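You operate a simulated robot arm through the tools that you are given. There is no shell and no other tool. Be economical: measure what you need, move in short steps, check, and stop when the job is done.

The job below is to be done with a simulated robot arm. You get a single attempt, and the scene is never put back.

Task
Shut the blue basket.

The check looks at the end state, three seconds after you hand in, the way a careful person would. Anything else that was tipped, shoved, dropped, spilled or broken makes it a failure.

Robot
A 7-joint arm with a two-finger parallel gripper on a trunk, on a base that drives. Base frame: it is fixed to the floor where the robot stands at the start and does not move with it; the origin is under the middle of the robot, x ahead of it, y to its left, z up. Units: mm, rad, N and s.
With the tool pointing down near the work surface it reaches from about 220 to 740 mm from the robot's upright axis, wherever it stands. Its first joint turns from -2.897 to 2.897 rad. Places, roughly: blue basket [600, -200, 700]. Payload 1.57 kg.
The TCP is the grasp point between the finger pads, 30 mm short of the fingertips. In the tool frame z runs along the fingers and y along their closing line. The gripper opens to 110 mm. The fingers are 24 mm wide and 12 mm thick; the gripper's body (48 by 112 mm) begins 78 mm behind the TCP.
Orientation is that of the tool frame in the base frame, as a unit quaternion [x, y, z, w]. With the fingers straight down and closing along the base's y, the tool's x points along the base's -x, its y along +y and its z along -z.

Tools
- The arm moves only by the tool apply_moves. Its argument "commands" is a list of rows, each an object (a shift or turn left out is 0, a gripper value left out holds the last) with "travel": the shift along the tool's x, y, z in mm, a list of three; "delta_rot": the turn, a rotation vector about the tool's x, y, z in rad, a list of three. In form: [{"travel": [tx, ty, tz], "delta_rot": [rx, ry, rz]}, ...]. A call has 1 to 10 rows; each row shifts and turns the commanded pose from where the row before left it, along the tool's axes as they then stand. "gripper" is the gripper command, from -1 (shut) to 1 (fully open), values between in proportion, set as the call begins (left out, the last holds). Each row takes 0.2 s and may step no farther than 50 mm and 0.15 rad from the row before; otherwise, or with a gripper value out of range, the whole call is refused. A pose out of reach is approached as far as the arm can. The call stops where the force on the tool passes 40 N (or 10 N more than at its start, if that is more) or the arm is blocked; 0.2 s more then pass. The fingers move at their own pace (about 45 mm/s each) and stop on an object; they squeeze with about 43 N. The grip force told is the motor's: it shows also when the fingers shut on nothing. Time passes only in rows, and 0.2 s behind the last, so rows that do not move let the fingers close. The reply holds the time, the measured pose of the TCP, the force on the tool along the base axes, the opening and the grip force, in the units named above and with some noise.
- Cameras (640 x 400 px; columns grow to the right, rows downward): "scene" is now at [7.2, 110.4, 1360.5]; the picture's right is [-0.56, -0.83, 0.00], its down [-0.60, 0.40, -0.69] and it looks along [0.58, -0.39, -0.72] (base axes); focal length 295 px, centre (320, 200). "wrist" rides on the gripper at [-36, 0, -80] in the tool frame; the picture's right is [0.00, -1.00, 0.00], its down [0.97, 0.00, -0.24] and it looks along [0.24, 0.00, 0.97] (tool axes); focal length 218 px, centre (320, 200). There is no depth. A picture from a camera that has moved, and an enlarged one, comes with that camera's place and axes in the base frame and with its lens.
- get_image(camera): a new picture of that camera. It takes no simulated time.
- move_column(by): slides the trunk up (or, below 0, down) by that many mm; the arm and the scene camera ride with it, the base frame stays. It gives what a move gives, with no picture.
- steer(legs): drives the robot by 1 to 6 legs, each [ahead, turn to the left] in mm and rad, along the robot's own axes; the way and the turn of a leg run together, so that a leg with both is an arc; at most 1500 mm and 3.142 rad a leg. The arm and the cameras ride along, it lands a little off, and it stops where it bumps. It gives what a move gives.
- head_to(pan, tilt): turns the head with the scene camera to pan (to the left, within 2.705 rad either way) and tilt (down, from -0.506 to 1.204), counted from straight ahead of the robot. It gives what a move gives.
- enlarge(camera, box): a new picture of the part [left, top, right, bottom] of that camera's present view, enlarged. It takes no simulated time.
- job_done(): hands the job in; it is judged then, once.

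Go step by step. Nothing tells you exact positions but the pictures and the camera data: compare them with the known pose of the tool, close in by small moves and look again before you grip or let go. The budget is 120 turns and 98 pictures, counting those below and the enlarged ones. Unless the task says otherwise, let go and move clear before handing in, and close with one line.

The tools are called after "Request:" by a JSON object that holds its "api" and its "payload". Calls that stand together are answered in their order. apply_moves: Moves the arm, as the interface text tells. Its arguments: {"type":"object","properties":{"commands":{"type":"array"},"gripper":{"type":"number"}},"required":["commands"]} The other tools are called the same way: move_column (by) slides the trunk up or down; steer (legs) drives the base; head_to (pan, tilt) turns the head that bears the scene camera; get_image (camera) takes a picture; enlarge (camera, box) takes an enlarged picture of a part of a camera's view; job_done () hands the job in.

At the start:

```text
t: 0.0
ee_pos: [475.0, 77.6, 837.3]
ee_rot: [0.0, 1.0, 0.0, 0.0]
contact_force: [-0.9, 0.1, -0.7]
finger_gap: 110.0
grip_force: 0.0
trunk travel left (down, up): [-300.0, 290.0]
robot x, y, heading: [-0.0, 0.9, 0.001]
head pan, tilt: [-0.59, 0.803]
```

scene: 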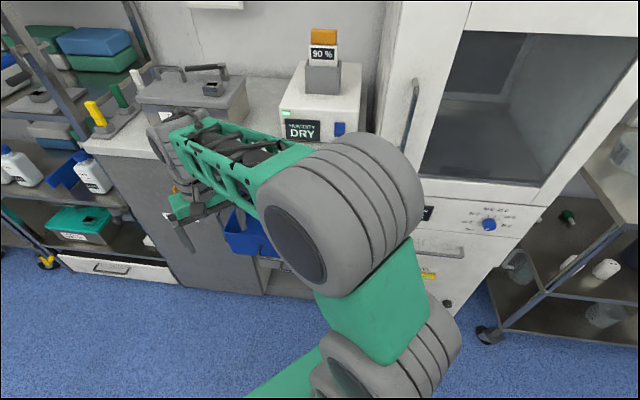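
wrist: 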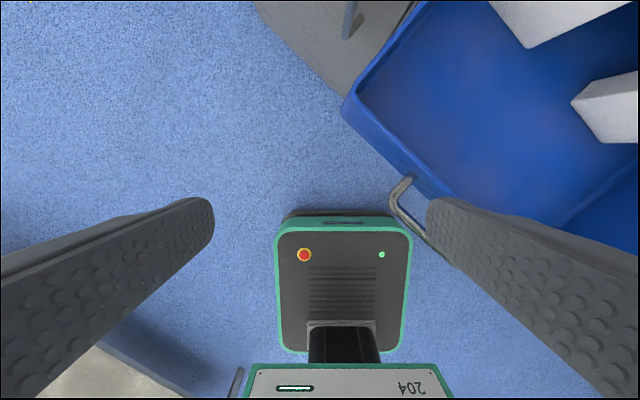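

A blue basket with a handle seems to stand out of the cabinet, partly hidden by the arm. I'll look closer before moving.

Request:
{"api": "enlarge", "payload": {"camera": "scene", "box": [140, 140, 340, 300]}}

Request:
{"api": "enlarge", "payload": {"camera": "wrist", "box": [240, 0, 640, 250]}}

```text
2.50 times, centred on (240, 220) of scene
camera zoom: at [7.2, 110.4, 1360.5], right [-0.56, -0.83, 0.0], down [-0.6, 0.4, -0.69], along [0.58, -0.39, -0.72], focal length 737 px, centre (520, 150)
```

zoom: 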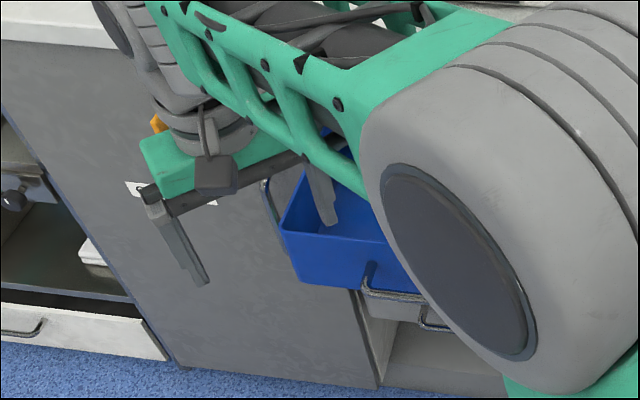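

```text
1.60 times, centred on (440, 125) of wrist
camera zoom: at [512.2, 76.8, 918.4], right [0.0, -1.0, 0.0], down [-0.97, 0.0, 0.24], along [-0.24, 0.0, -0.97], focal length 349 px, centre (128, 320)
```

zoom: 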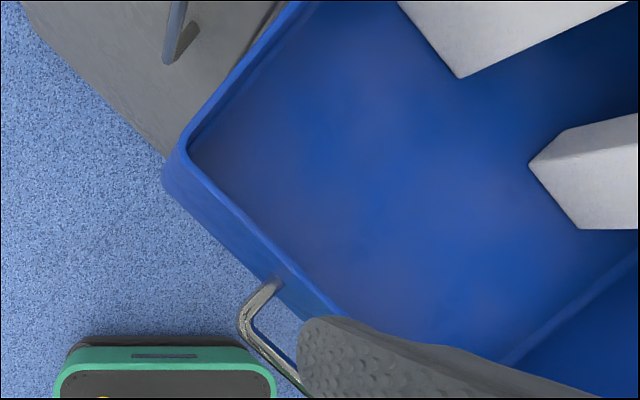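

The basket is a pull-out bin in a cabinet turned about 40° to me. I'll back the tool off to the left and back so that both cameras see it.

Request:
{"api": "apply_moves", "payload": {"commands": [{"travel": [0, 0, -40]}, {"travel": [30, 40, 0]}, {"travel": [30, 40, 0]}, {"travel": [30, 40, 0]}, {"travel": [30, 40, 0]}]}}

Request:
{"api": "get_image", "payload": {"camera": "scene"}}

Request:
{"api": "get_image", "payload": {"camera": "wrist"}}

```text
t: 1.2
ee_pos: [355.8, 235.6, 876.2]
ee_rot: [0.0, 1.0, -0.001, 0.0]
contact_force: [-0.1, -0.4, 0.0]
finger_gap: 110.0
grip_force: 0.1
trunk travel left (down, up): [-300.0, 290.0]
robot x, y, heading: [0.5, 0.4, 0.002]
head pan, tilt: [-0.59, 0.803]
```

```text
93 pictures are left
camera scene: at [7.3, 110.3, 1360.5], right [-0.56, -0.83, 0.0], down [-0.6, 0.4, -0.69], along [0.58, -0.39, -0.72], focal length 295 px, centre (320, 200)
```

scene: 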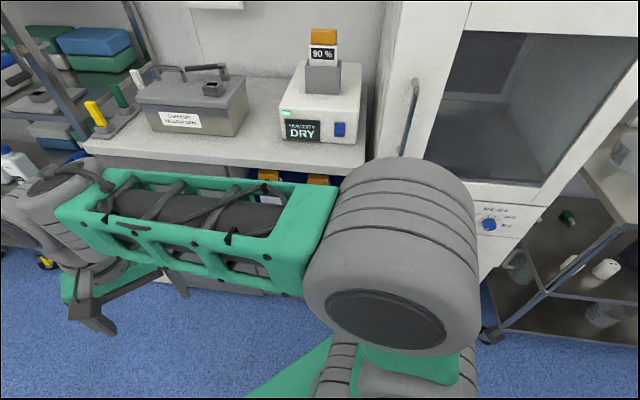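

```text
92 pictures are left
camera wrist: at [392.0, 235.4, 957.9], right [0.0, -1.0, 0.0], down [-0.97, 0.0, 0.24], along [-0.24, 0.0, -0.97], focal length 218 px, centre (320, 200)
```

wrist: 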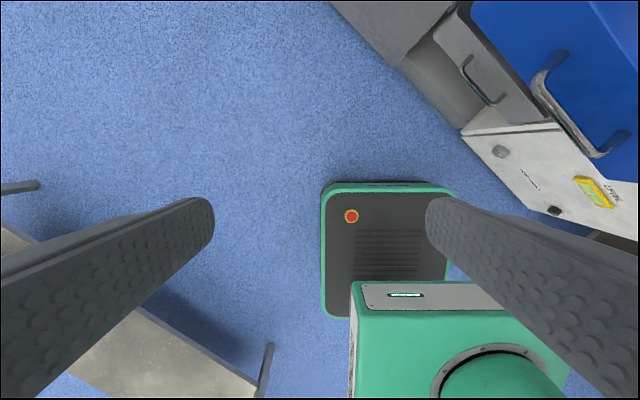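

The elbow still hides the basket; swing the arm further to the left.

Request:
{"api": "apply_moves", "payload": {"commands": [{"travel": [25, 40, 0]}, {"travel": [30, 40, 0]}, {"travel": [30, 40, 0]}, {"travel": [35, 30, 0]}, {"travel": [40, 20, 0]}, {"travel": [40, 20, 0]}]}}

Request:
{"api": "get_image", "payload": {"camera": "scene"}}

```text
t: 2.6
ee_pos: [154.0, 428.7, 877.2]
ee_rot: [0.0, 1.0, 0.0, 0.0]
contact_force: [1.0, 0.1, 0.3]
finger_gap: 110.0
grip_force: 0.1
trunk travel left (down, up): [-300.0, 290.0]
robot x, y, heading: [-0.7, -1.9, -0.001]
head pan, tilt: [-0.59, 0.803]
```

```text
91 pictures are left
camera scene: at [7.3, 110.3, 1360.5], right [-0.56, -0.83, 0.0], down [-0.6, 0.4, -0.69], along [0.58, -0.39, -0.72], focal length 295 px, centre (320, 200)
```

scene: 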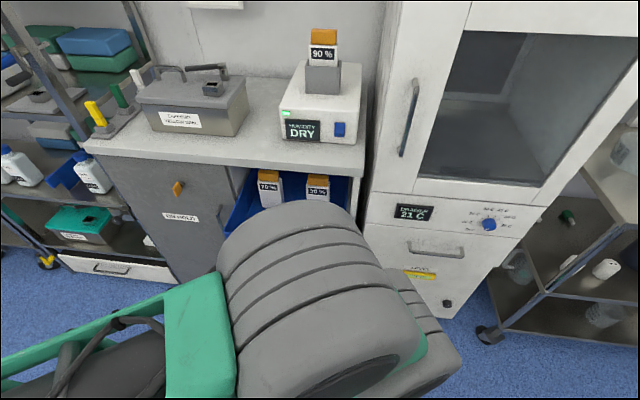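

I see bottles standing in the basket. I need to see it whole, so I swing the arm further and take an enlargement.

Request:
{"api": "apply_moves", "payload": {"commands": [{"travel": [45, 10, 0]}, {"travel": [45, 10, 0]}, {"travel": [45, 5, 0]}, {"travel": [45, -5, 0]}, {"travel": [45, -10, 0]}, {"travel": [45, -20, 0]}]}}

Request:
{"api": "get_image", "payload": {"camera": "scene"}}

Request:
{"api": "enlarge", "payload": {"camera": "scene", "box": [200, 140, 400, 265]}}

```text
t: 4.0
ee_pos: [-85.8, 429.7, 875.1]
ee_rot: [0.034, 0.999, 0.001, -0.001]
contact_force: [0.3, -1.8, 0.4]
finger_gap: 109.9
grip_force: 0.0
trunk travel left (down, up): [-300.0, 290.0]
robot x, y, heading: [-2.5, -0.8, 0.004]
head pan, tilt: [-0.59, 0.803]
```

```text
90 pictures are left
camera scene: at [7.4, 110.6, 1360.5], right [-0.56, -0.83, 0.0], down [-0.6, 0.4, -0.69], along [0.58, -0.39, -0.72], focal length 295 px, centre (320, 200)
```

scene: 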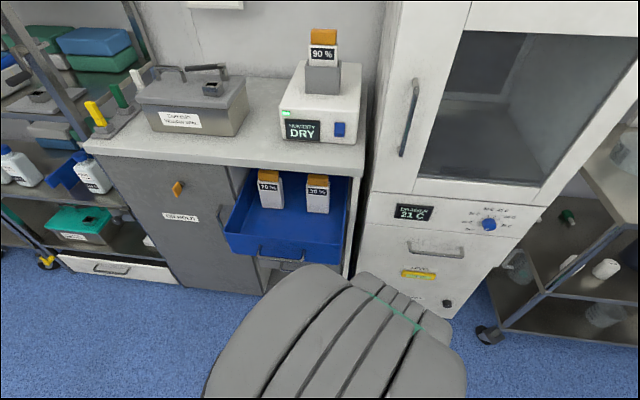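

```text
3.20 times, centred on (300, 202) of scene
camera zoom: at [7.4, 110.6, 1360.5], right [-0.56, -0.83, 0.0], down [-0.6, 0.4, -0.69], along [0.58, -0.39, -0.72], focal length 944 px, centre (384, 192)
```

zoom: 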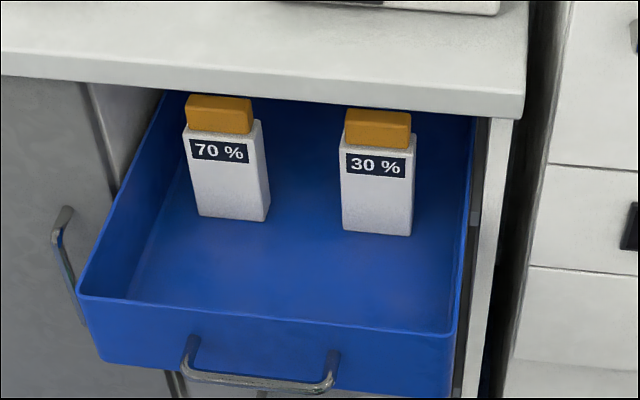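

The basket's front rim is about z 756, around (433, -63), standing out ~200 mm. The bottles in it are nearly as high as the counter's underside, so clearance must be measured. I'll check what lies below the tool before lowering the trunk for a flatter view.

Request:
{"api": "get_image", "payload": {"camera": "wrist"}}

```text
88 pictures are left
camera wrist: at [-48.8, 427.6, 957.2], right [-0.07, -1.0, 0.0], down [-0.97, 0.07, 0.24], along [-0.24, 0.02, -0.97], focal length 218 px, centre (320, 200)
```

wrist: 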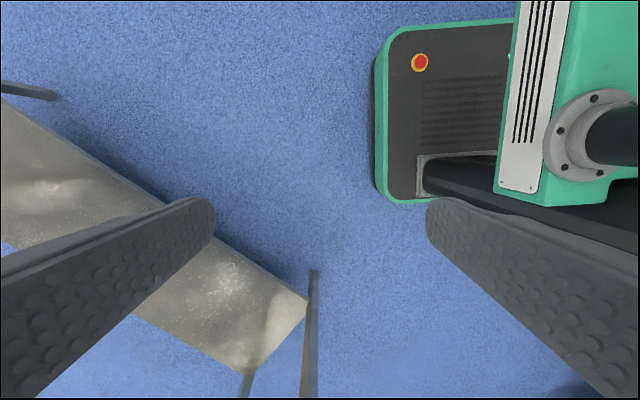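

A bench is below the left finger, so I raise the hand 150 mm first and then lower the trunk 200 mm.

Request:
{"api": "apply_moves", "payload": {"commands": [{"travel": [0, 0, -50]}, {"travel": [0, 0, -50]}, {"travel": [0, 0, -50]}]}}

Request:
{"api": "move_column", "payload": {"by": -200}}

Request:
{"api": "get_image", "payload": {"camera": "scene"}}

Request:
{"api": "enlarge", "payload": {"camera": "scene", "box": [200, 60, 400, 185]}}

```text
t: 4.8
ee_pos: [-84.4, 426.0, 1016.7]
ee_rot: [0.033, 0.999, -0.015, 0.006]
contact_force: [-0.5, 0.1, 0.1]
finger_gap: 109.7
grip_force: 0.1
trunk travel left (down, up): [-300.0, 290.0]
robot x, y, heading: [-0.4, -2.4, -0.004]
head pan, tilt: [-0.59, 0.803]
```

```text
t: 7.0
ee_pos: [-85.6, 427.1, 821.7]
ee_rot: [0.033, 0.999, -0.007, 0.004]
contact_force: [-0.1, 0.1, -0.5]
finger_gap: 110.2
grip_force: 0.1
trunk travel left (down, up): [-100.0, 490.0]
robot x, y, heading: [0.2, -2.9, -0.004]
head pan, tilt: [-0.59, 0.803]
```

```text
87 pictures are left
camera scene: at [7.1, 110.5, 1160.6], right [-0.56, -0.83, 0.0], down [-0.6, 0.4, -0.69], along [0.58, -0.39, -0.72], focal length 295 px, centre (320, 200)
```

scene: 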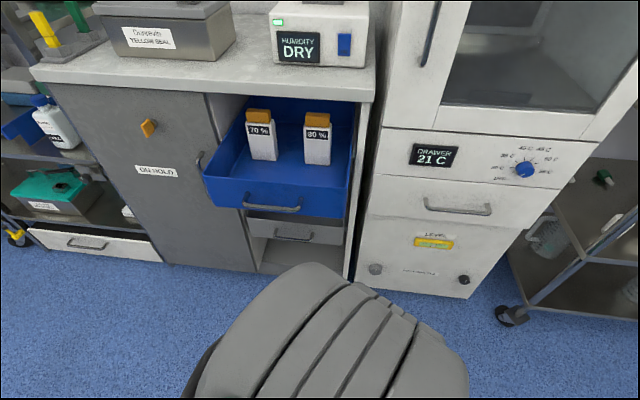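

```text
3.20 times, centred on (300, 122) of scene
camera zoom: at [7.1, 110.5, 1160.6], right [-0.56, -0.83, 0.0], down [-0.6, 0.4, -0.69], along [0.58, -0.39, -0.72], focal length 944 px, centre (384, 448)
```

zoom: 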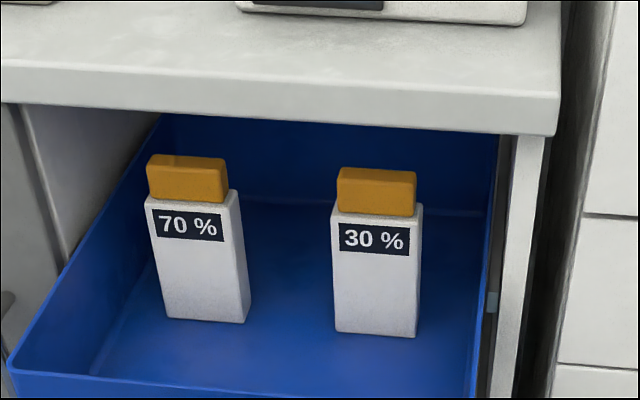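

By triangulation the bottle tops are at ~z 789, well under the counter's underside at ~z 871, and already behind its edge, so pushing is safe. The front face is centred near (432, -65) with its inward normal ≈ (0.76, -0.65). I'll bring the arm back round to stand in front of it, and close the fingers.

Request:
{"api": "apply_moves", "payload": {"commands": [{"travel": [0, 0, -45]}, {"travel": [-48, 4, 0]}, {"travel": [-48, 4, 0]}, {"travel": [-48, 4, 0]}, {"travel": [-48, 4, 0]}, {"travel": [-48, 2, 0]}, {"travel": [-32, -36, 0]}, {"travel": [-32, -36, 0]}, {"travel": [-32, -36, 0]}, {"travel": [-32, -36, 0]}], "gripper": -1}}

```text
t: 9.2
ee_pos: [255.1, 289.6, 875.2]
ee_rot: [0.0, 1.0, 0.0, 0.0]
contact_force: [-0.1, 0.4, 0.2]
finger_gap: 0.1
grip_force: 21.2
trunk travel left (down, up): [-100.0, 490.0]
robot x, y, heading: [0.3, 0.4, 0.0]
head pan, tilt: [-0.59, 0.803]
```

Now turn the tool about the vertical to face the basket.

Request:
{"api": "apply_moves", "payload": {"commands": [{"delta_rot": [0, 0, 0.1414]}, {"delta_rot": [0, 0, 0.1414]}, {"delta_rot": [0, 0, 0.1414]}, {"delta_rot": [0, 0, 0.1414]}, {"delta_rot": [0, 0, 0.1414]}]}}

Request:
{"api": "get_image", "payload": {"camera": "wrist"}}

```text
t: 10.4
ee_pos: [254.8, 291.1, 873.1]
ee_rot: [0.347, 0.938, 0.0, 0.0]
contact_force: [0.4, 0.6, -0.1]
finger_gap: 0.1
grip_force: 21.0
trunk travel left (down, up): [-100.0, 490.0]
robot x, y, heading: [2.4, 0.9, 0.004]
head pan, tilt: [-0.59, 0.803]
```

```text
85 pictures are left
camera wrist: at [282.9, 266.8, 955.1], right [-0.65, -0.76, 0.0], down [-0.74, 0.63, 0.24], along [-0.18, 0.16, -0.97], focal length 218 px, centre (320, 200)
```

wrist: 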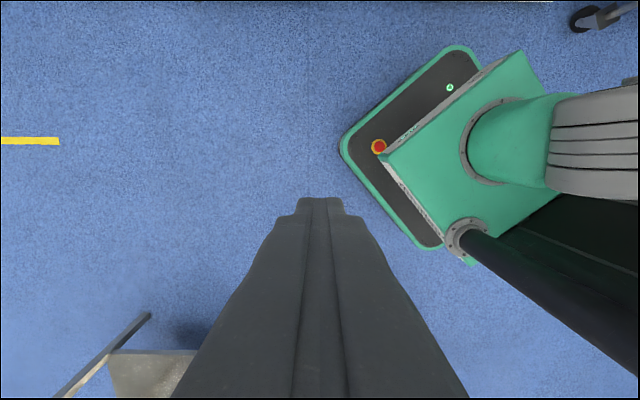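

Yaw is right. Next shift to the basket's centre line at a safe stand-off (about (345, 10)), still high.

Request:
{"api": "apply_moves", "payload": {"commands": [{"travel": [-40, -26, 0]}, {"travel": [-40, -26, 0]}, {"travel": [-42, -26, 0]}, {"travel": [-42, -26, 0]}, {"travel": [-42, -26, 0]}, {"travel": [-42, -26, 0]}]}}

Request:
{"api": "get_image", "payload": {"camera": "wrist"}}

```text
t: 11.8
ee_pos: [341.3, 11.0, 874.0]
ee_rot: [0.344, 0.939, -0.001, 0.001]
contact_force: [-0.4, -0.5, 0.7]
finger_gap: 0.0
grip_force: 21.5
trunk travel left (down, up): [-100.0, 490.0]
robot x, y, heading: [0.6, -0.1, 0.003]
head pan, tilt: [-0.59, 0.803]
```

```text
84 pictures are left
camera wrist: at [371.2, -13.3, 954.8], right [-0.65, -0.76, 0.0], down [-0.74, 0.63, 0.24], along [-0.18, 0.16, -0.97], focal length 218 px, centre (320, 200)
```

wrist: 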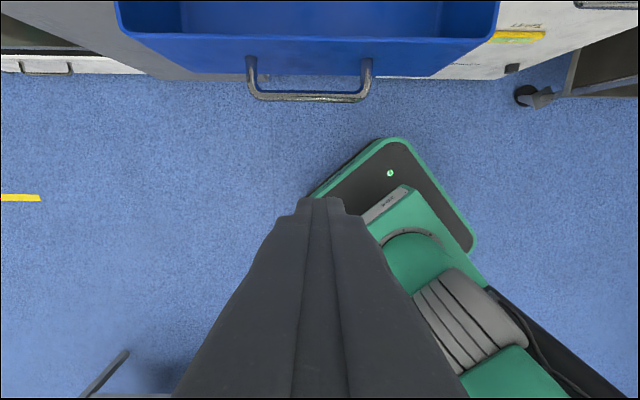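

Well aligned (about 12 mm to shift left, and under 0.02 rad off). Now tilt the tool forward about 45° in place.

Request:
{"api": "apply_moves", "payload": {"commands": [{"travel": [0, 12, 0], "delta_rot": [0, -0.15, 0]}, {"delta_rot": [0, -0.15, 0]}, {"delta_rot": [0, -0.15, 0]}, {"delta_rot": [0, -0.15, 0]}, {"delta_rot": [0, -0.15, 0]}, {"delta_rot": [0, -0.1, 0]}]}}

Request:
{"api": "get_image", "payload": {"camera": "wrist"}}

Request:
{"api": "get_image", "payload": {"camera": "scene"}}

```text
t: 13.0
ee_pos: [403.1, 0.3, 781.5]
ee_rot: [0.293, 0.924, -0.16, 0.184]
contact_force: [0.9, 0.7, -0.1]
finger_gap: 0.0
grip_force: 22.2
out of reach, approached as far as the arm can: row 5, 6
trunk travel left (down, up): [-100.0, 490.0]
robot x, y, heading: [1.2, -1.9, 0.002]
head pan, tilt: [-0.59, 0.803]
stopped in row 6: the arm was blocked; the commanded pose is now the measured one
```

```text
83 pictures are left
camera wrist: at [411.4, 13.8, 868.9], right [-0.6, -0.78, 0.19], down [-0.8, 0.57, -0.21], along [0.06, -0.28, -0.96], focal length 218 px, centre (320, 200)
```

wrist: 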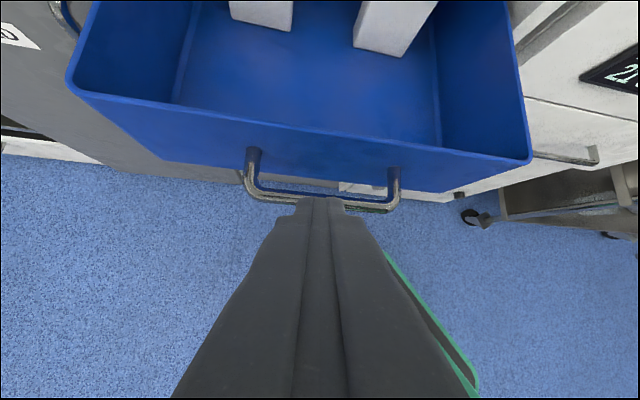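

```text
82 pictures are left
camera scene: at [22.2, 111.1, 1148.0], right [-0.56, -0.83, 0.01], down [-0.61, 0.4, -0.69], along [0.57, -0.39, -0.73], focal length 295 px, centre (320, 200)
```

scene: 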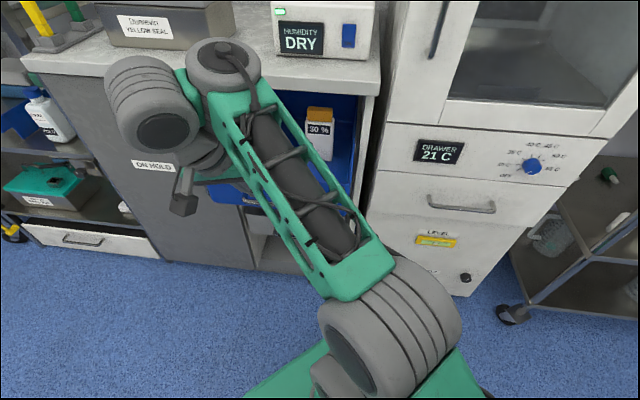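

The tilt ran out of the arm's reach here (too near the body) and the pose drifted; nothing seems moved. I'll lift and back off, then check that the robot is settled.

Request:
{"api": "apply_moves", "payload": {"commands": [{"travel": [-21, -9, -43]}, {"travel": [-21, -9, -43]}, {"travel": [0, 0, 0]}]}}

Request:
{"api": "get_image", "payload": {"camera": "scene"}}

```text
t: 13.8
ee_pos: [392.9, -0.1, 895.8]
ee_rot: [0.292, 0.924, -0.159, 0.188]
contact_force: [-0.3, -0.1, 0.1]
finger_gap: 0.0
grip_force: 21.1
trunk travel left (down, up): [-100.0, 490.0]
robot x, y, heading: [2.9, -0.9, 0.002]
head pan, tilt: [-0.59, 0.803]
```

```text
81 pictures are left
camera scene: at [7.1, 110.3, 1161.1], right [-0.56, -0.83, 0.0], down [-0.6, 0.4, -0.69], along [0.58, -0.39, -0.72], focal length 295 px, centre (320, 200)
```

scene: 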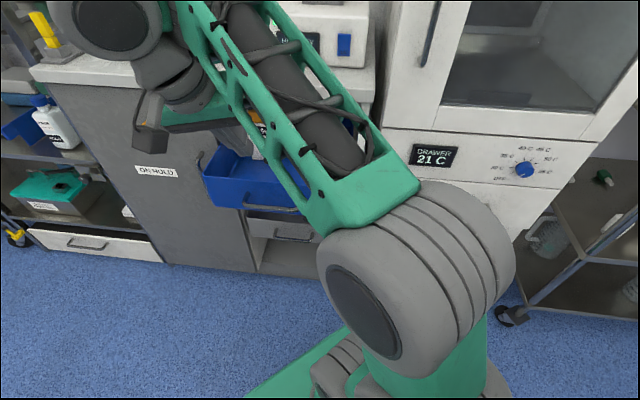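

The robot is settled. I'd like about 150 mm more room, so I check behind me before reversing.

Request:
{"api": "head_to", "payload": {"pan": 2.7, "tilt": 0.9}}

Request:
{"api": "get_image", "payload": {"camera": "scene"}}

Request:
{"api": "head_to", "payload": {"pan": -2.7, "tilt": 0.9}}

Request:
{"api": "get_image", "payload": {"camera": "scene"}}

```text
t: 16.6
ee_pos: [393.9, 0.1, 894.2]
ee_rot: [0.293, 0.924, -0.158, 0.19]
contact_force: [0.0, -0.1, -0.5]
finger_gap: 0.0
grip_force: 21.5
trunk travel left (down, up): [-100.0, 490.0]
robot x, y, heading: [0.6, -2.2, -0.001]
head pan, tilt: [2.7, 0.901]
```

```text
80 pictures are left
camera scene: at [-127.8, 187.5, 1152.9], right [0.43, 0.9, 0.0], down [0.71, -0.34, -0.62], along [-0.56, 0.27, -0.78], focal length 295 px, centre (320, 200)
```

scene: 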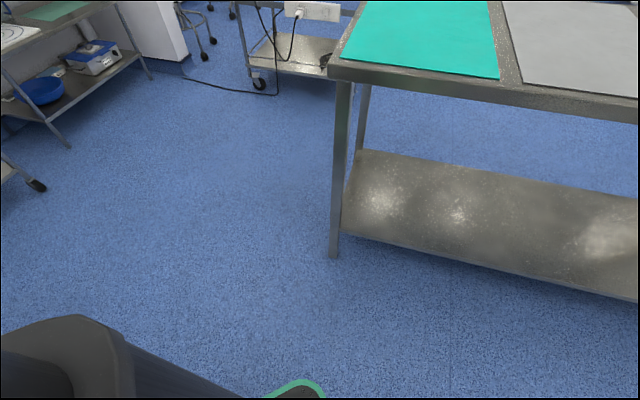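

```text
t: 20.8
ee_pos: [393.1, 1.3, 894.1]
ee_rot: [0.292, 0.924, -0.159, 0.19]
contact_force: [0.4, 0.3, -0.3]
finger_gap: 0.1
grip_force: 21.7
trunk travel left (down, up): [-100.0, 490.0]
robot x, y, heading: [2.7, 0.5, 0.002]
head pan, tilt: [-2.7, 0.901]
```

```text
79 pictures are left
camera scene: at [-127.9, 122.9, 1152.9], right [-0.43, 0.9, 0.0], down [0.71, 0.33, -0.62], along [-0.56, -0.27, -0.78], focal length 295 px, centre (320, 200)
```

scene: 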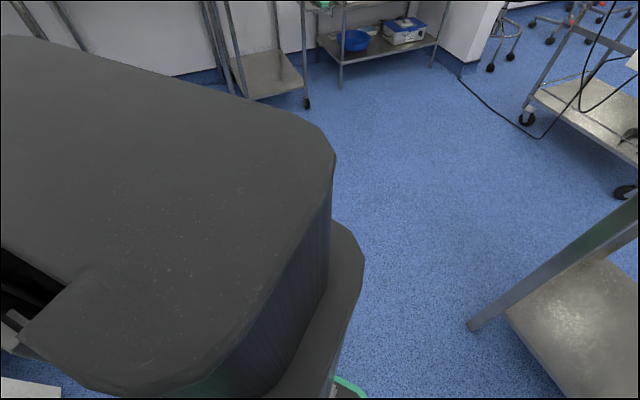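

Straight behind is clear, and the table is far enough left. Reverse 170 mm and bring the head back.

Request:
{"api": "steer", "payload": {"legs": [[-170, 0]]}}

Request:
{"api": "head_to", "payload": {"pan": -0.45, "tilt": 0.6}}

Request:
{"api": "get_image", "payload": {"camera": "scene"}}

Request:
{"api": "get_image", "payload": {"camera": "wrist"}}

```text
t: 22.2
ee_pos: [223.6, -0.0, 894.4]
ee_rot: [0.294, 0.923, -0.158, 0.189]
contact_force: [0.0, 0.1, -0.1]
finger_gap: 0.1
grip_force: 22.3
trunk travel left (down, up): [-100.0, 490.0]
robot x, y, heading: [-169.7, 1.3, -0.007]
head pan, tilt: [-2.7, 0.901]
```

```text
t: 24.3
ee_pos: [223.3, 0.4, 894.5]
ee_rot: [0.294, 0.924, -0.158, 0.189]
contact_force: [-0.4, -0.2, 0.2]
finger_gap: 0.0
grip_force: 21.0
trunk travel left (down, up): [-100.0, 490.0]
robot x, y, heading: [-173.2, 0.1, -0.001]
head pan, tilt: [-0.45, 0.6]
```

```text
78 pictures are left
camera scene: at [-150.8, 116.8, 1177.7], right [-0.44, -0.9, 0.0], down [-0.51, 0.25, -0.83], along [0.74, -0.36, -0.56], focal length 295 px, centre (320, 200)
```

scene: 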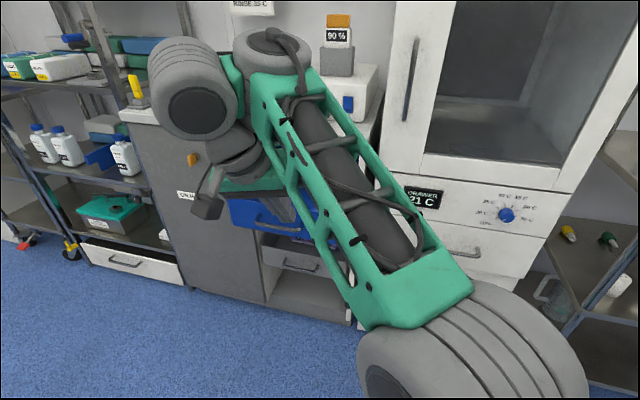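

```text
77 pictures are left
camera wrist: at [229.6, 14.6, 982.1], right [-0.6, -0.78, 0.18], down [-0.8, 0.57, -0.22], along [0.07, -0.28, -0.96], focal length 218 px, centre (320, 200)
```

wrist: 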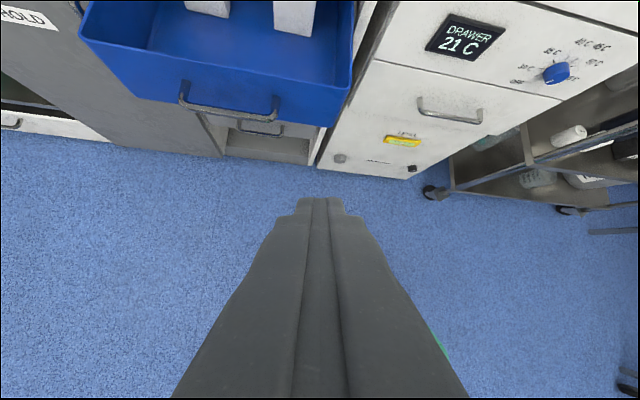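

More room now. Correct the orientation to ~49° forward tilt, square to the basket front.

Request:
{"api": "apply_moves", "payload": {"commands": [{"delta_rot": [-0.038, -0.128, 0.055]}, {"delta_rot": [-0.038, -0.128, 0.055]}, {"delta_rot": [-0.037, -0.129, 0.055]}, {}]}}

```text
t: 25.3
ee_pos: [207.8, 3.7, 901.2]
ee_rot: [0.301, 0.916, -0.141, 0.225]
contact_force: [0.3, 0.0, -1.0]
finger_gap: 0.4
grip_force: 21.1
out of reach, approached as far as the arm can: row 1, 2, 3
trunk travel left (down, up): [-100.0, 490.0]
robot x, y, heading: [-173.5, -0.6, -0.007]
head pan, tilt: [-0.45, 0.6]
```

Too near the body to tilt; move ahead in the air (well short of the basket) so that the tilt comes within reach.

Request:
{"api": "apply_moves", "payload": {"commands": [{"travel": [-11, 25, 28]}, {"travel": [-11, 25, 28]}, {"travel": [-11, 25, 28]}, {"travel": [-11, 25, 28]}, {}, {}]}}

Request:
{"api": "get_image", "payload": {"camera": "wrist"}}

```text
t: 26.7
ee_pos: [334.2, 14.5, 812.0]
ee_rot: [0.301, 0.916, -0.141, 0.224]
contact_force: [-0.1, 0.6, 0.4]
finger_gap: 0.2
grip_force: 21.0
trunk travel left (down, up): [-100.0, 490.0]
robot x, y, heading: [-174.3, 0.3, -0.002]
head pan, tilt: [-0.45, 0.6]
```

```text
76 pictures are left
camera wrist: at [336.2, 28.8, 899.6], right [-0.62, -0.78, 0.12], down [-0.77, 0.57, -0.28], along [0.14, -0.27, -0.95], focal length 218 px, centre (320, 200)
```

wrist: 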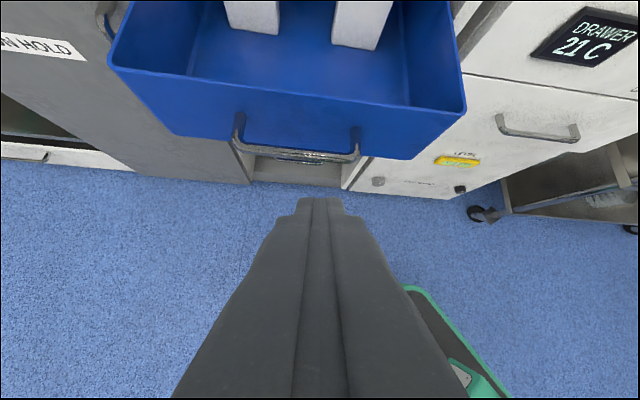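

Now there should be room: finish the tilt here.

Request:
{"api": "apply_moves", "payload": {"commands": [{"delta_rot": [-0.021, -0.107, 0.04]}, {"delta_rot": [-0.021, -0.107, 0.04]}, {"delta_rot": [-0.021, -0.107, 0.04]}, {}]}}

```text
t: 27.7
ee_pos: [330.2, 13.4, 827.6]
ee_rot: [0.307, 0.91, -0.134, 0.244]
contact_force: [0.5, 0.7, -0.4]
finger_gap: 0.1
grip_force: 21.4
out of reach, approached as far as the arm can: row 1, 2, 3
trunk travel left (down, up): [-100.0, 490.0]
robot x, y, heading: [-172.8, 2.9, -0.002]
head pan, tilt: [-0.45, 0.6]
```

Tilt is 32° so far. I'll go on to the stand-off point and tilt further there.

Request:
{"api": "apply_moves", "payload": {"commands": [{"travel": [-18, 7, 10]}, {"travel": [-18, 7, 10]}, {"delta_rot": [-0.02, -0.1, 0.03]}, {"delta_rot": [-0.02, -0.1, 0.03]}, {}]}}

Request:
{"api": "head_to", "payload": {"pan": -0.2, "tilt": 0.8}}

Request:
{"api": "get_image", "payload": {"camera": "scene"}}

```text
t: 28.9
ee_pos: [367.6, 6.8, 855.5]
ee_rot: [0.309, 0.906, -0.132, 0.259]
contact_force: [-0.4, 0.5, 0.2]
finger_gap: 0.0
grip_force: 21.8
out of reach, approached as far as the arm can: row 1, 2, 3, 4
trunk travel left (down, up): [-100.0, 490.0]
robot x, y, heading: [-170.9, -0.9, -0.005]
head pan, tilt: [-0.45, 0.6]
```

```text
t: 29.7
ee_pos: [367.2, 5.8, 856.2]
ee_rot: [0.309, 0.906, -0.131, 0.259]
contact_force: [-0.1, -0.1, 0.3]
finger_gap: 0.0
grip_force: 21.1
trunk travel left (down, up): [-100.0, 490.0]
robot x, y, heading: [-175.1, -0.6, -0.005]
head pan, tilt: [-0.201, 0.799]
```

```text
75 pictures are left
camera scene: at [-151.2, 139.2, 1160.9], right [-0.2, -0.98, 0.0], down [-0.7, 0.15, -0.7], along [0.68, -0.14, -0.72], focal length 295 px, centre (320, 200)
```

scene: 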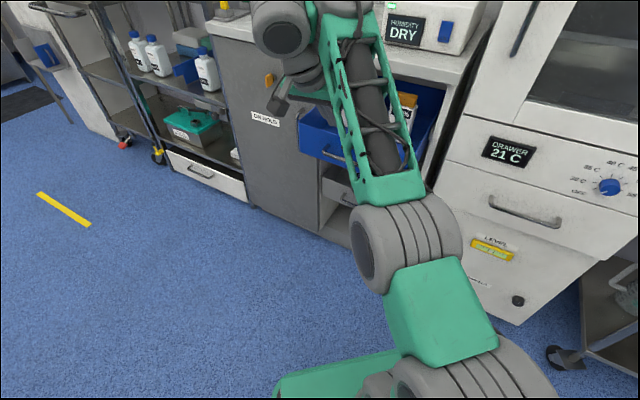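

The arm is folded elbow-low because the trunk is down, and this limits the wrist. I'll raise the trunk 200 mm and reach down instead.

Request:
{"api": "move_column", "payload": {"by": 200}}

Request:
{"api": "apply_moves", "payload": {"commands": [{"travel": [-28, -4, -10], "delta_rot": [0, 0, 0]}, {"travel": [28, 4, 42]}, {"travel": [28, 4, 42]}, {"travel": [28, 4, 42]}, {"travel": [28, 4, 42]}, {}]}}

Request:
{"api": "get_image", "payload": {"camera": "scene"}}

```text
t: 31.9
ee_pos: [367.4, 6.7, 1054.9]
ee_rot: [0.309, 0.906, -0.132, 0.258]
contact_force: [0.5, 0.0, 0.6]
finger_gap: 0.0
grip_force: 20.7
trunk travel left (down, up): [-300.0, 290.0]
robot x, y, heading: [-170.1, 1.9, -0.003]
head pan, tilt: [-0.201, 0.799]
```

```text
refused: row 2 steps farther than a row can; nothing moved
```

```text
74 pictures are left
camera scene: at [-151.2, 139.3, 1360.8], right [-0.2, -0.98, 0.0], down [-0.7, 0.14, -0.7], along [0.68, -0.14, -0.72], focal length 295 px, centre (320, 200)
```

scene: 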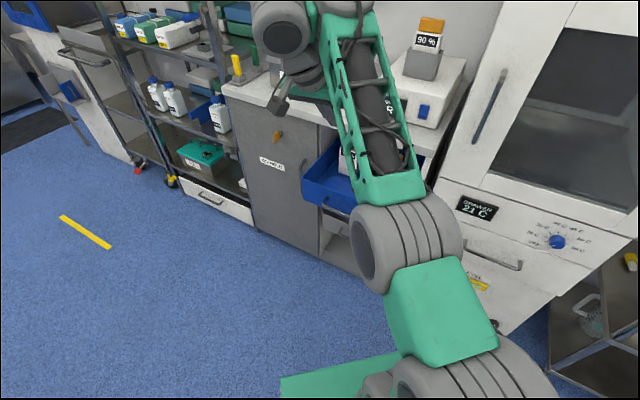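

Now lower the hand 200 mm straight down at the same orientation.

Request:
{"api": "apply_moves", "payload": {"commands": [{"travel": [22, 3.2, 33.3]}, {"travel": [22, 3.2, 33.3]}, {"travel": [22, 3.2, 33.3]}, {"travel": [22, 3.2, 33.3]}, {"travel": [22, 3.2, 33.3]}, {"delta_rot": [-0.02, -0.1, 0.03]}, {"delta_rot": [-0.02, -0.1, 0.03]}, {}]}}

Request:
{"api": "get_image", "payload": {"camera": "scene"}}

Request:
{"api": "get_image", "payload": {"camera": "wrist"}}

```text
t: 33.7
ee_pos: [323.7, 41.4, 1013.4]
ee_rot: [0.31, 0.911, -0.121, 0.243]
contact_force: [-0.1, 0.6, -0.7]
finger_gap: 0.0
grip_force: 21.0
out of reach, approached as far as the arm can: row 1, 2, 3, 4, 5, 6, 7
trunk travel left (down, up): [-300.0, 290.0]
robot x, y, heading: [-171.1, -0.7, -0.004]
head pan, tilt: [-0.201, 0.799]
```

```text
73 pictures are left
camera scene: at [-151.2, 139.3, 1360.8], right [-0.2, -0.98, 0.0], down [-0.7, 0.14, -0.7], along [0.68, -0.14, -0.72], focal length 295 px, centre (320, 200)
```

scene: 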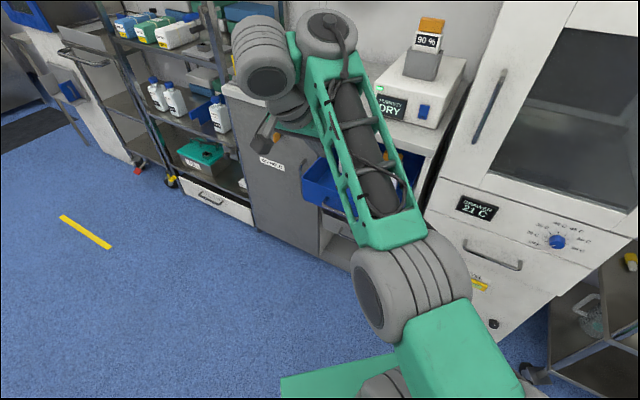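

```text
72 pictures are left
camera wrist: at [319.5, 52.2, 1102.7], right [-0.62, -0.78, 0.07], down [-0.76, 0.58, -0.3], along [0.19, -0.24, -0.95], focal length 218 px, centre (320, 200)
```

wrist: 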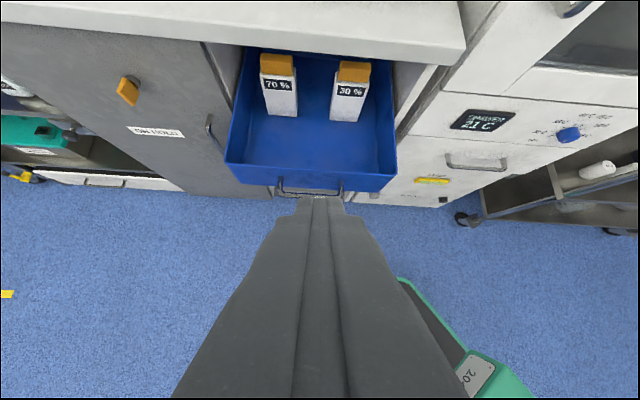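

The arm is caught at a joint limit in this fold. I'll untwist fully to the plain tool-down pose (as at the start) up here in the air, and rebuild the tilt from a good posture.

Request:
{"api": "apply_moves", "payload": {"commands": [{"delta_rot": [-0.042, 0.084, -0.107]}, {"delta_rot": [-0.042, 0.084, -0.107]}, {"delta_rot": [-0.042, 0.084, -0.107]}, {"delta_rot": [-0.042, 0.084, -0.107]}, {"delta_rot": [-0.042, 0.084, -0.107]}, {"delta_rot": [-0.04, 0.082, -0.105]}, {}]}}

Request:
{"api": "get_image", "payload": {"camera": "scene"}}

```text
t: 35.3
ee_pos: [325.0, 42.9, 1015.4]
ee_rot: [0.013, 1.0, -0.004, 0.01]
contact_force: [-0.6, 0.5, 0.0]
finger_gap: 0.0
grip_force: 21.6
trunk travel left (down, up): [-300.0, 290.0]
robot x, y, heading: [-174.4, -2.3, -0.003]
head pan, tilt: [-0.201, 0.799]
```

```text
71 pictures are left
camera scene: at [-151.3, 139.4, 1360.8], right [-0.2, -0.98, 0.0], down [-0.7, 0.14, -0.7], along [0.68, -0.14, -0.72], focal length 295 px, centre (320, 200)
```

scene: 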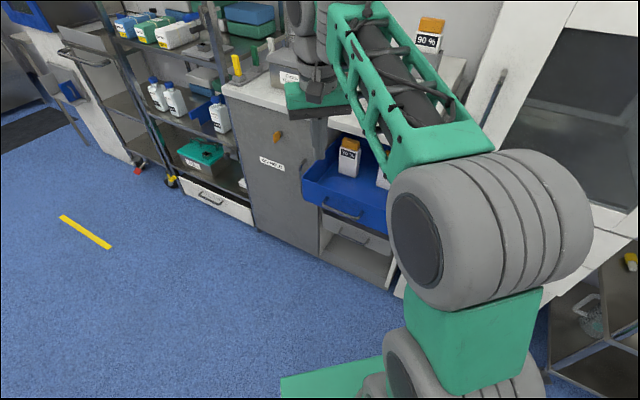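

Good, posture is restored. Lower to z≈850 and tilt forward in the plain radial plane (no yaw) to see what the arm allows.

Request:
{"api": "apply_moves", "payload": {"commands": [{"travel": [0, 0, 42]}, {"travel": [0, 0, 42]}, {"travel": [0, 0, 42]}, {"travel": [0, 0, 40]}, {"delta_rot": [0, -0.14, 0]}, {"delta_rot": [0, -0.14, 0]}, {"delta_rot": [0, -0.14, 0]}, {"delta_rot": [0, -0.14, 0]}, {"delta_rot": [0, -0.14, 0]}, {"delta_rot": [0, -0.14, 0]}]}}

Request:
{"api": "get_image", "payload": {"camera": "scene"}}

```text
t: 37.5
ee_pos: [323.9, 43.6, 847.9]
ee_rot: [0.0, 0.913, 0.001, 0.409]
contact_force: [0.0, -0.8, -0.2]
finger_gap: 0.2
grip_force: 21.2
trunk travel left (down, up): [-300.0, 290.0]
robot x, y, heading: [-172.4, -1.5, -0.001]
head pan, tilt: [-0.201, 0.799]
```

```text
70 pictures are left
camera scene: at [-151.1, 139.3, 1360.9], right [-0.2, -0.98, 0.0], down [-0.7, 0.14, -0.7], along [0.68, -0.14, -0.72], focal length 295 px, centre (320, 200)
```

scene: 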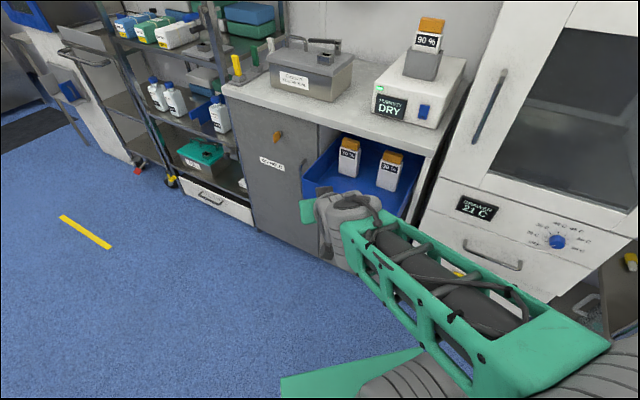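

That works: 48° tilt with a good posture. Now yaw about the vertical to face the basket squarely.

Request:
{"api": "apply_moves", "payload": {"commands": [{"delta_rot": [0.1076, 0, 0.096]}, {"delta_rot": [0.1076, 0, 0.096]}, {"delta_rot": [0.1076, 0, 0.096]}, {"delta_rot": [0.1076, 0, 0.096]}, {"delta_rot": [0.1076, 0, 0.096]}, {}]}}

Request:
{"api": "get_image", "payload": {"camera": "wrist"}}

Request:
{"api": "get_image", "payload": {"camera": "scene"}}

```text
t: 38.9
ee_pos: [324.1, 41.8, 848.3]
ee_rot: [0.322, 0.854, -0.144, 0.381]
contact_force: [0.2, 0.2, 1.1]
finger_gap: 0.0
grip_force: 21.0
trunk travel left (down, up): [-300.0, 290.0]
robot x, y, heading: [-172.3, 1.0, -0.001]
head pan, tilt: [-0.201, 0.799]
```

```text
69 pictures are left
camera wrist: at [298.0, 66.1, 929.7], right [-0.66, -0.75, 0.0], down [-0.62, 0.55, -0.56], along [0.42, -0.37, -0.83], focal length 218 px, centre (320, 200)
```

wrist: 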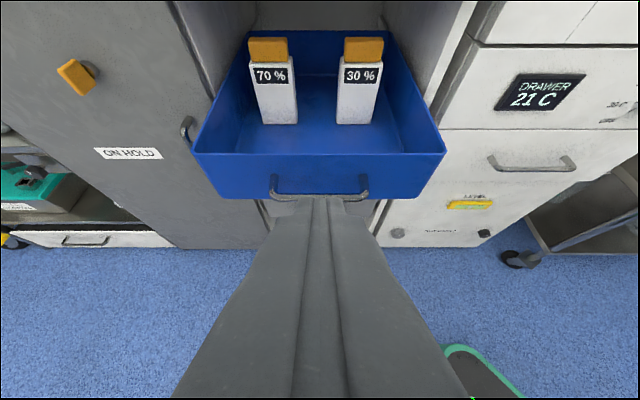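

```text
68 pictures are left
camera scene: at [-151.1, 139.5, 1360.8], right [-0.2, -0.98, 0.0], down [-0.7, 0.14, -0.7], along [0.68, -0.14, -0.72], focal length 295 px, centre (320, 200)
```

scene: 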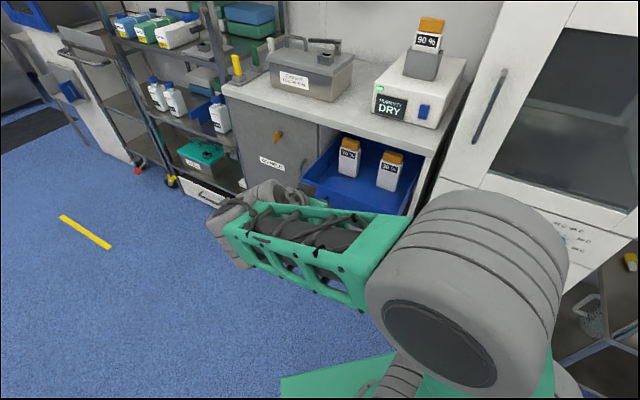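

Perfectly square and centred on the basket. Descend to z≈750 at stand-off, then approach 50 mm.

Request:
{"api": "apply_moves", "payload": {"commands": [{"travel": [24.3, 0, 21.8]}, {"travel": [24.3, 0, 21.8]}, {"travel": [24.3, 0, 21.8]}, {"travel": [-16.7, 0, 18.6]}, {"travel": [-16.7, 0, 18.6]}, {}]}}

Request:
{"api": "get_image", "payload": {"camera": "wrist"}}

Request:
{"api": "get_image", "payload": {"camera": "scene"}}

```text
t: 40.3
ee_pos: [362.1, 8.9, 747.1]
ee_rot: [0.322, 0.854, -0.144, 0.382]
contact_force: [0.5, -0.2, 0.2]
finger_gap: 0.0
grip_force: 21.5
trunk travel left (down, up): [-300.0, 290.0]
robot x, y, heading: [-171.6, -0.2, -0.003]
head pan, tilt: [-0.201, 0.799]
```

```text
67 pictures are left
camera wrist: at [335.8, 31.3, 829.9], right [-0.66, -0.75, 0.0], down [-0.62, 0.54, -0.56], along [0.42, -0.37, -0.83], focal length 218 px, centre (320, 200)
```

wrist: 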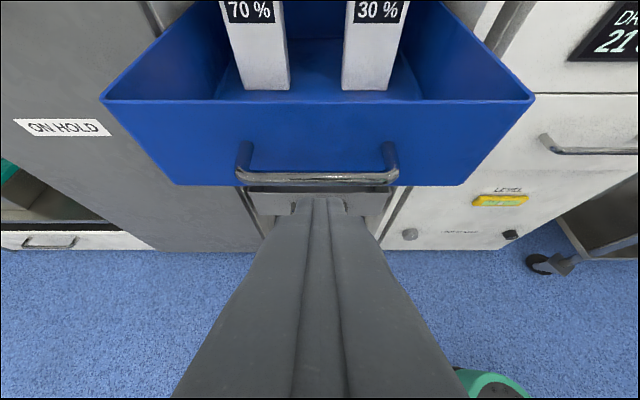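

```text
66 pictures are left
camera scene: at [-151.2, 139.2, 1360.9], right [-0.2, -0.98, 0.0], down [-0.7, 0.14, -0.7], along [0.68, -0.14, -0.72], focal length 295 px, centre (320, 200)
```

scene: 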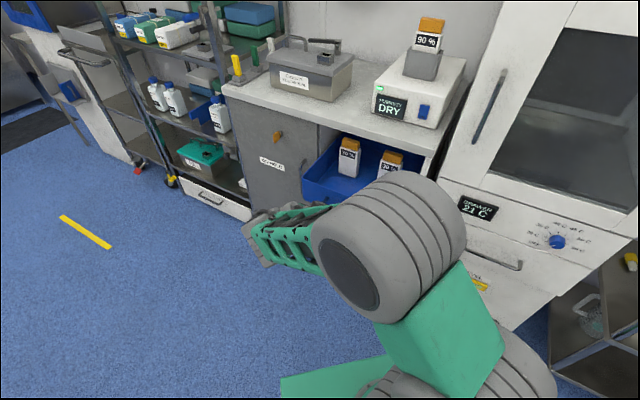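

The rim is at z≈748 and n≈370, the handle bar at z≈697; the fingertip will meet the face at about z 735, above the handle. Approach 55 mm more and look.

Request:
{"api": "apply_moves", "payload": {"commands": [{"travel": [-10, 0, 11.2]}, {"travel": [-10, 0, 11.2]}, {"travel": [-10, 0, 11.2]}, {"travel": [-6.7, 0, 7.5]}, {}]}}

Request:
{"api": "get_image", "payload": {"camera": "wrist"}}

```text
t: 41.5
ee_pos: [403.3, -26.0, 750.3]
ee_rot: [0.322, 0.855, -0.145, 0.381]
contact_force: [1.2, -0.8, -1.1]
finger_gap: 0.2
grip_force: 21.1
trunk travel left (down, up): [-300.0, 290.0]
robot x, y, heading: [-169.0, -1.9, -0.005]
head pan, tilt: [-0.201, 0.799]
```

```text
65 pictures are left
camera wrist: at [377.3, -3.2, 831.6], right [-0.66, -0.75, 0.0], down [-0.62, 0.54, -0.56], along [0.42, -0.37, -0.83], focal length 218 px, centre (320, 200)
```

wrist: 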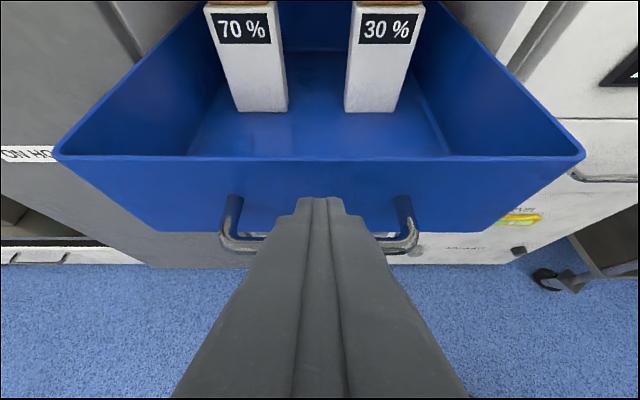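

Clear of the handle, just short of the face. Push slowly, 5 mm a row, then check the bottles.

Request:
{"api": "apply_moves", "payload": {"commands": [{"travel": [-3.1, 0, 3.9]}, {"travel": [-3.1, 0, 3.9]}, {"travel": [-3.1, 0, 3.9]}, {"travel": [-3.1, 0, 3.9]}, {"travel": [-3.1, 0, 3.9]}, {"travel": [-3.1, 0, 3.9]}, {"travel": [-3.1, 0, 3.9]}, {"travel": [-3.1, 0, 3.9]}]}}

Request:
{"api": "get_image", "payload": {"camera": "wrist"}}

```text
t: 43.3
ee_pos: [433.0, -53.6, 747.7]
ee_rot: [0.321, 0.854, -0.144, 0.382]
contact_force: [-0.3, -0.6, 0.8]
finger_gap: 0.0
grip_force: 21.3
trunk travel left (down, up): [-300.0, 290.0]
robot x, y, heading: [-169.1, 0.3, 0.006]
head pan, tilt: [-0.201, 0.799]
```

```text
64 pictures are left
camera wrist: at [407.0, -30.4, 829.3], right [-0.66, -0.75, 0.0], down [-0.62, 0.54, -0.56], along [0.42, -0.37, -0.83], focal length 218 px, centre (320, 200)
```

wrist: 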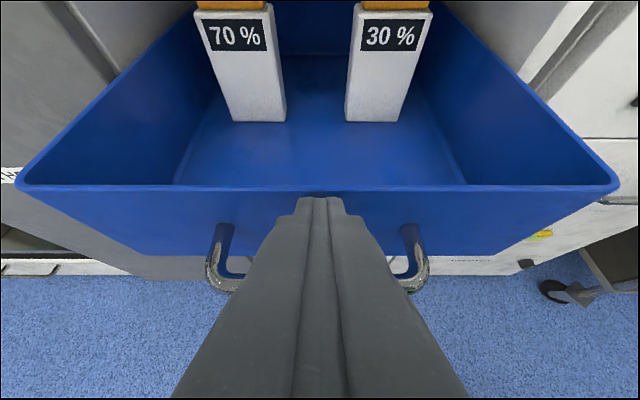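

The face seems to have begun to move (rim n 370→388) with hardly any force, and the bottles stand. Keep pushing.

Request:
{"api": "apply_moves", "payload": {"commands": [{"travel": [-3.2, 0, 3.8]}, {"travel": [-3.2, 0, 3.8]}, {"travel": [-3.2, 0, 3.8]}, {"travel": [-3.2, 0, 3.8]}, {"travel": [-3.2, 0, 3.8]}, {"travel": [-3.2, 0, 3.8]}, {"travel": [-3.2, 0, 3.8]}, {"travel": [-3.2, 0, 3.8]}]}}

Request:
{"api": "get_image", "payload": {"camera": "wrist"}}

Request:
{"api": "get_image", "payload": {"camera": "scene"}}

```text
t: 45.1
ee_pos: [462.5, -80.3, 747.2]
ee_rot: [0.321, 0.854, -0.144, 0.383]
contact_force: [0.2, 0.2, -0.6]
finger_gap: 0.1
grip_force: 21.6
trunk travel left (down, up): [-300.0, 290.0]
robot x, y, heading: [-171.3, 0.9, -0.005]
head pan, tilt: [-0.201, 0.799]
```

```text
63 pictures are left
camera wrist: at [436.9, -56.6, 828.5], right [-0.66, -0.75, 0.0], down [-0.62, 0.54, -0.56], along [0.42, -0.37, -0.83], focal length 218 px, centre (320, 200)
```

wrist: 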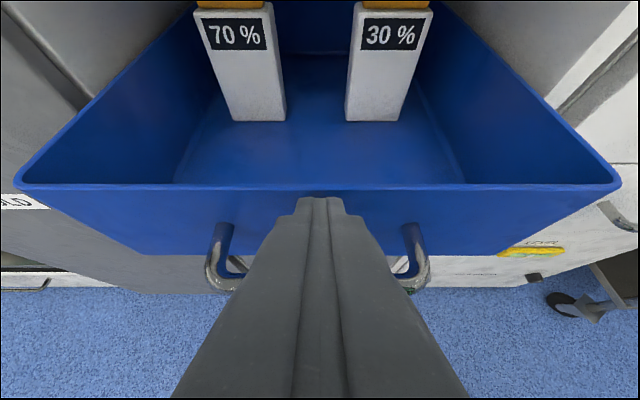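

```text
62 pictures are left
camera scene: at [-151.3, 139.3, 1360.8], right [-0.2, -0.98, 0.0], down [-0.7, 0.14, -0.7], along [0.68, -0.14, -0.72], focal length 295 px, centre (320, 200)
```

scene: 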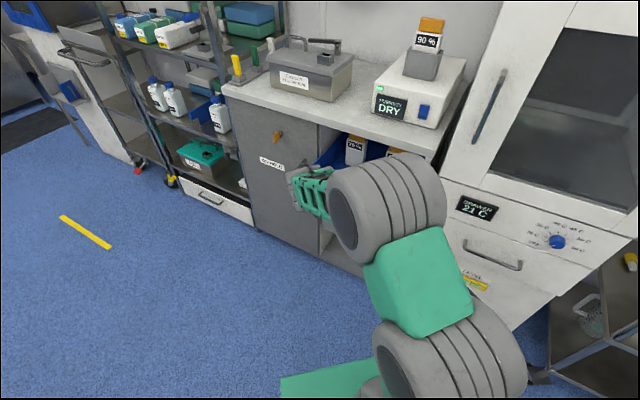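

The basket rides in with the finger and the bottles hold still. Another 40 mm.

Request:
{"api": "apply_moves", "payload": {"commands": [{"travel": [-3.2, 0, 3.8]}, {"travel": [-3.2, 0, 3.8]}, {"travel": [-3.2, 0, 3.8]}, {"travel": [-3.2, 0, 3.8]}, {"travel": [-3.2, 0, 3.8]}, {"travel": [-3.2, 0, 3.8]}, {"travel": [-3.2, 0, 3.8]}, {"travel": [-3.2, 0, 3.8]}]}}

Request:
{"api": "get_image", "payload": {"camera": "wrist"}}

Request:
{"api": "enlarge", "payload": {"camera": "scene", "box": [220, 80, 460, 230]}}

```text
t: 46.9
ee_pos: [492.2, -105.5, 745.7]
ee_rot: [0.321, 0.855, -0.144, 0.38]
contact_force: [0.3, 0.8, -0.8]
finger_gap: 0.0
grip_force: 21.8
trunk travel left (down, up): [-300.0, 290.0]
robot x, y, heading: [-168.8, 0.6, -0.006]
head pan, tilt: [-0.201, 0.799]
```

```text
61 pictures are left
camera wrist: at [466.7, -82.6, 826.8], right [-0.66, -0.75, 0.0], down [-0.62, 0.54, -0.56], along [0.42, -0.37, -0.83], focal length 218 px, centre (320, 200)
```

wrist: 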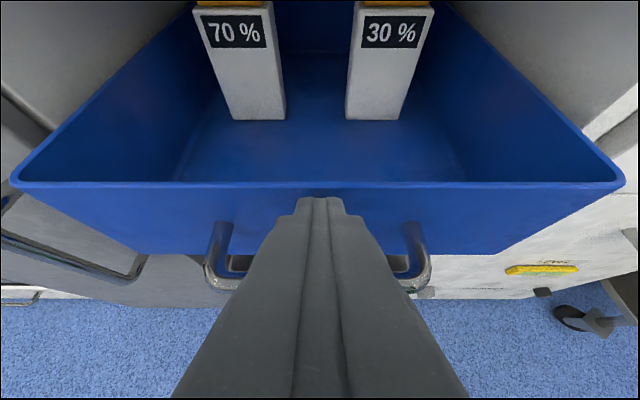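

```text
2.67 times, centred on (340, 155) of scene
camera zoom: at [-151.2, 139.4, 1360.8], right [-0.2, -0.98, 0.0], down [-0.7, 0.14, -0.7], along [0.68, -0.14, -0.72], focal length 787 px, centre (267, 320)
```

zoom: 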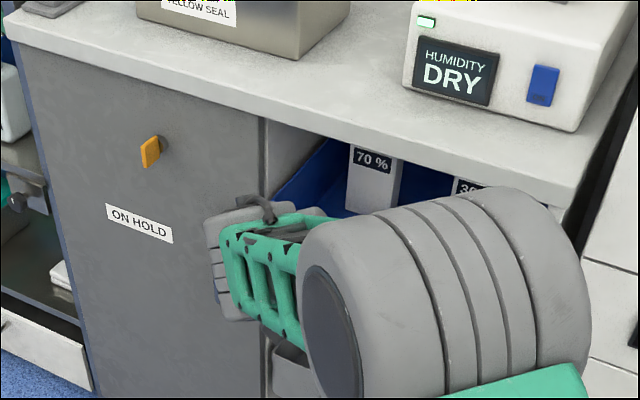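

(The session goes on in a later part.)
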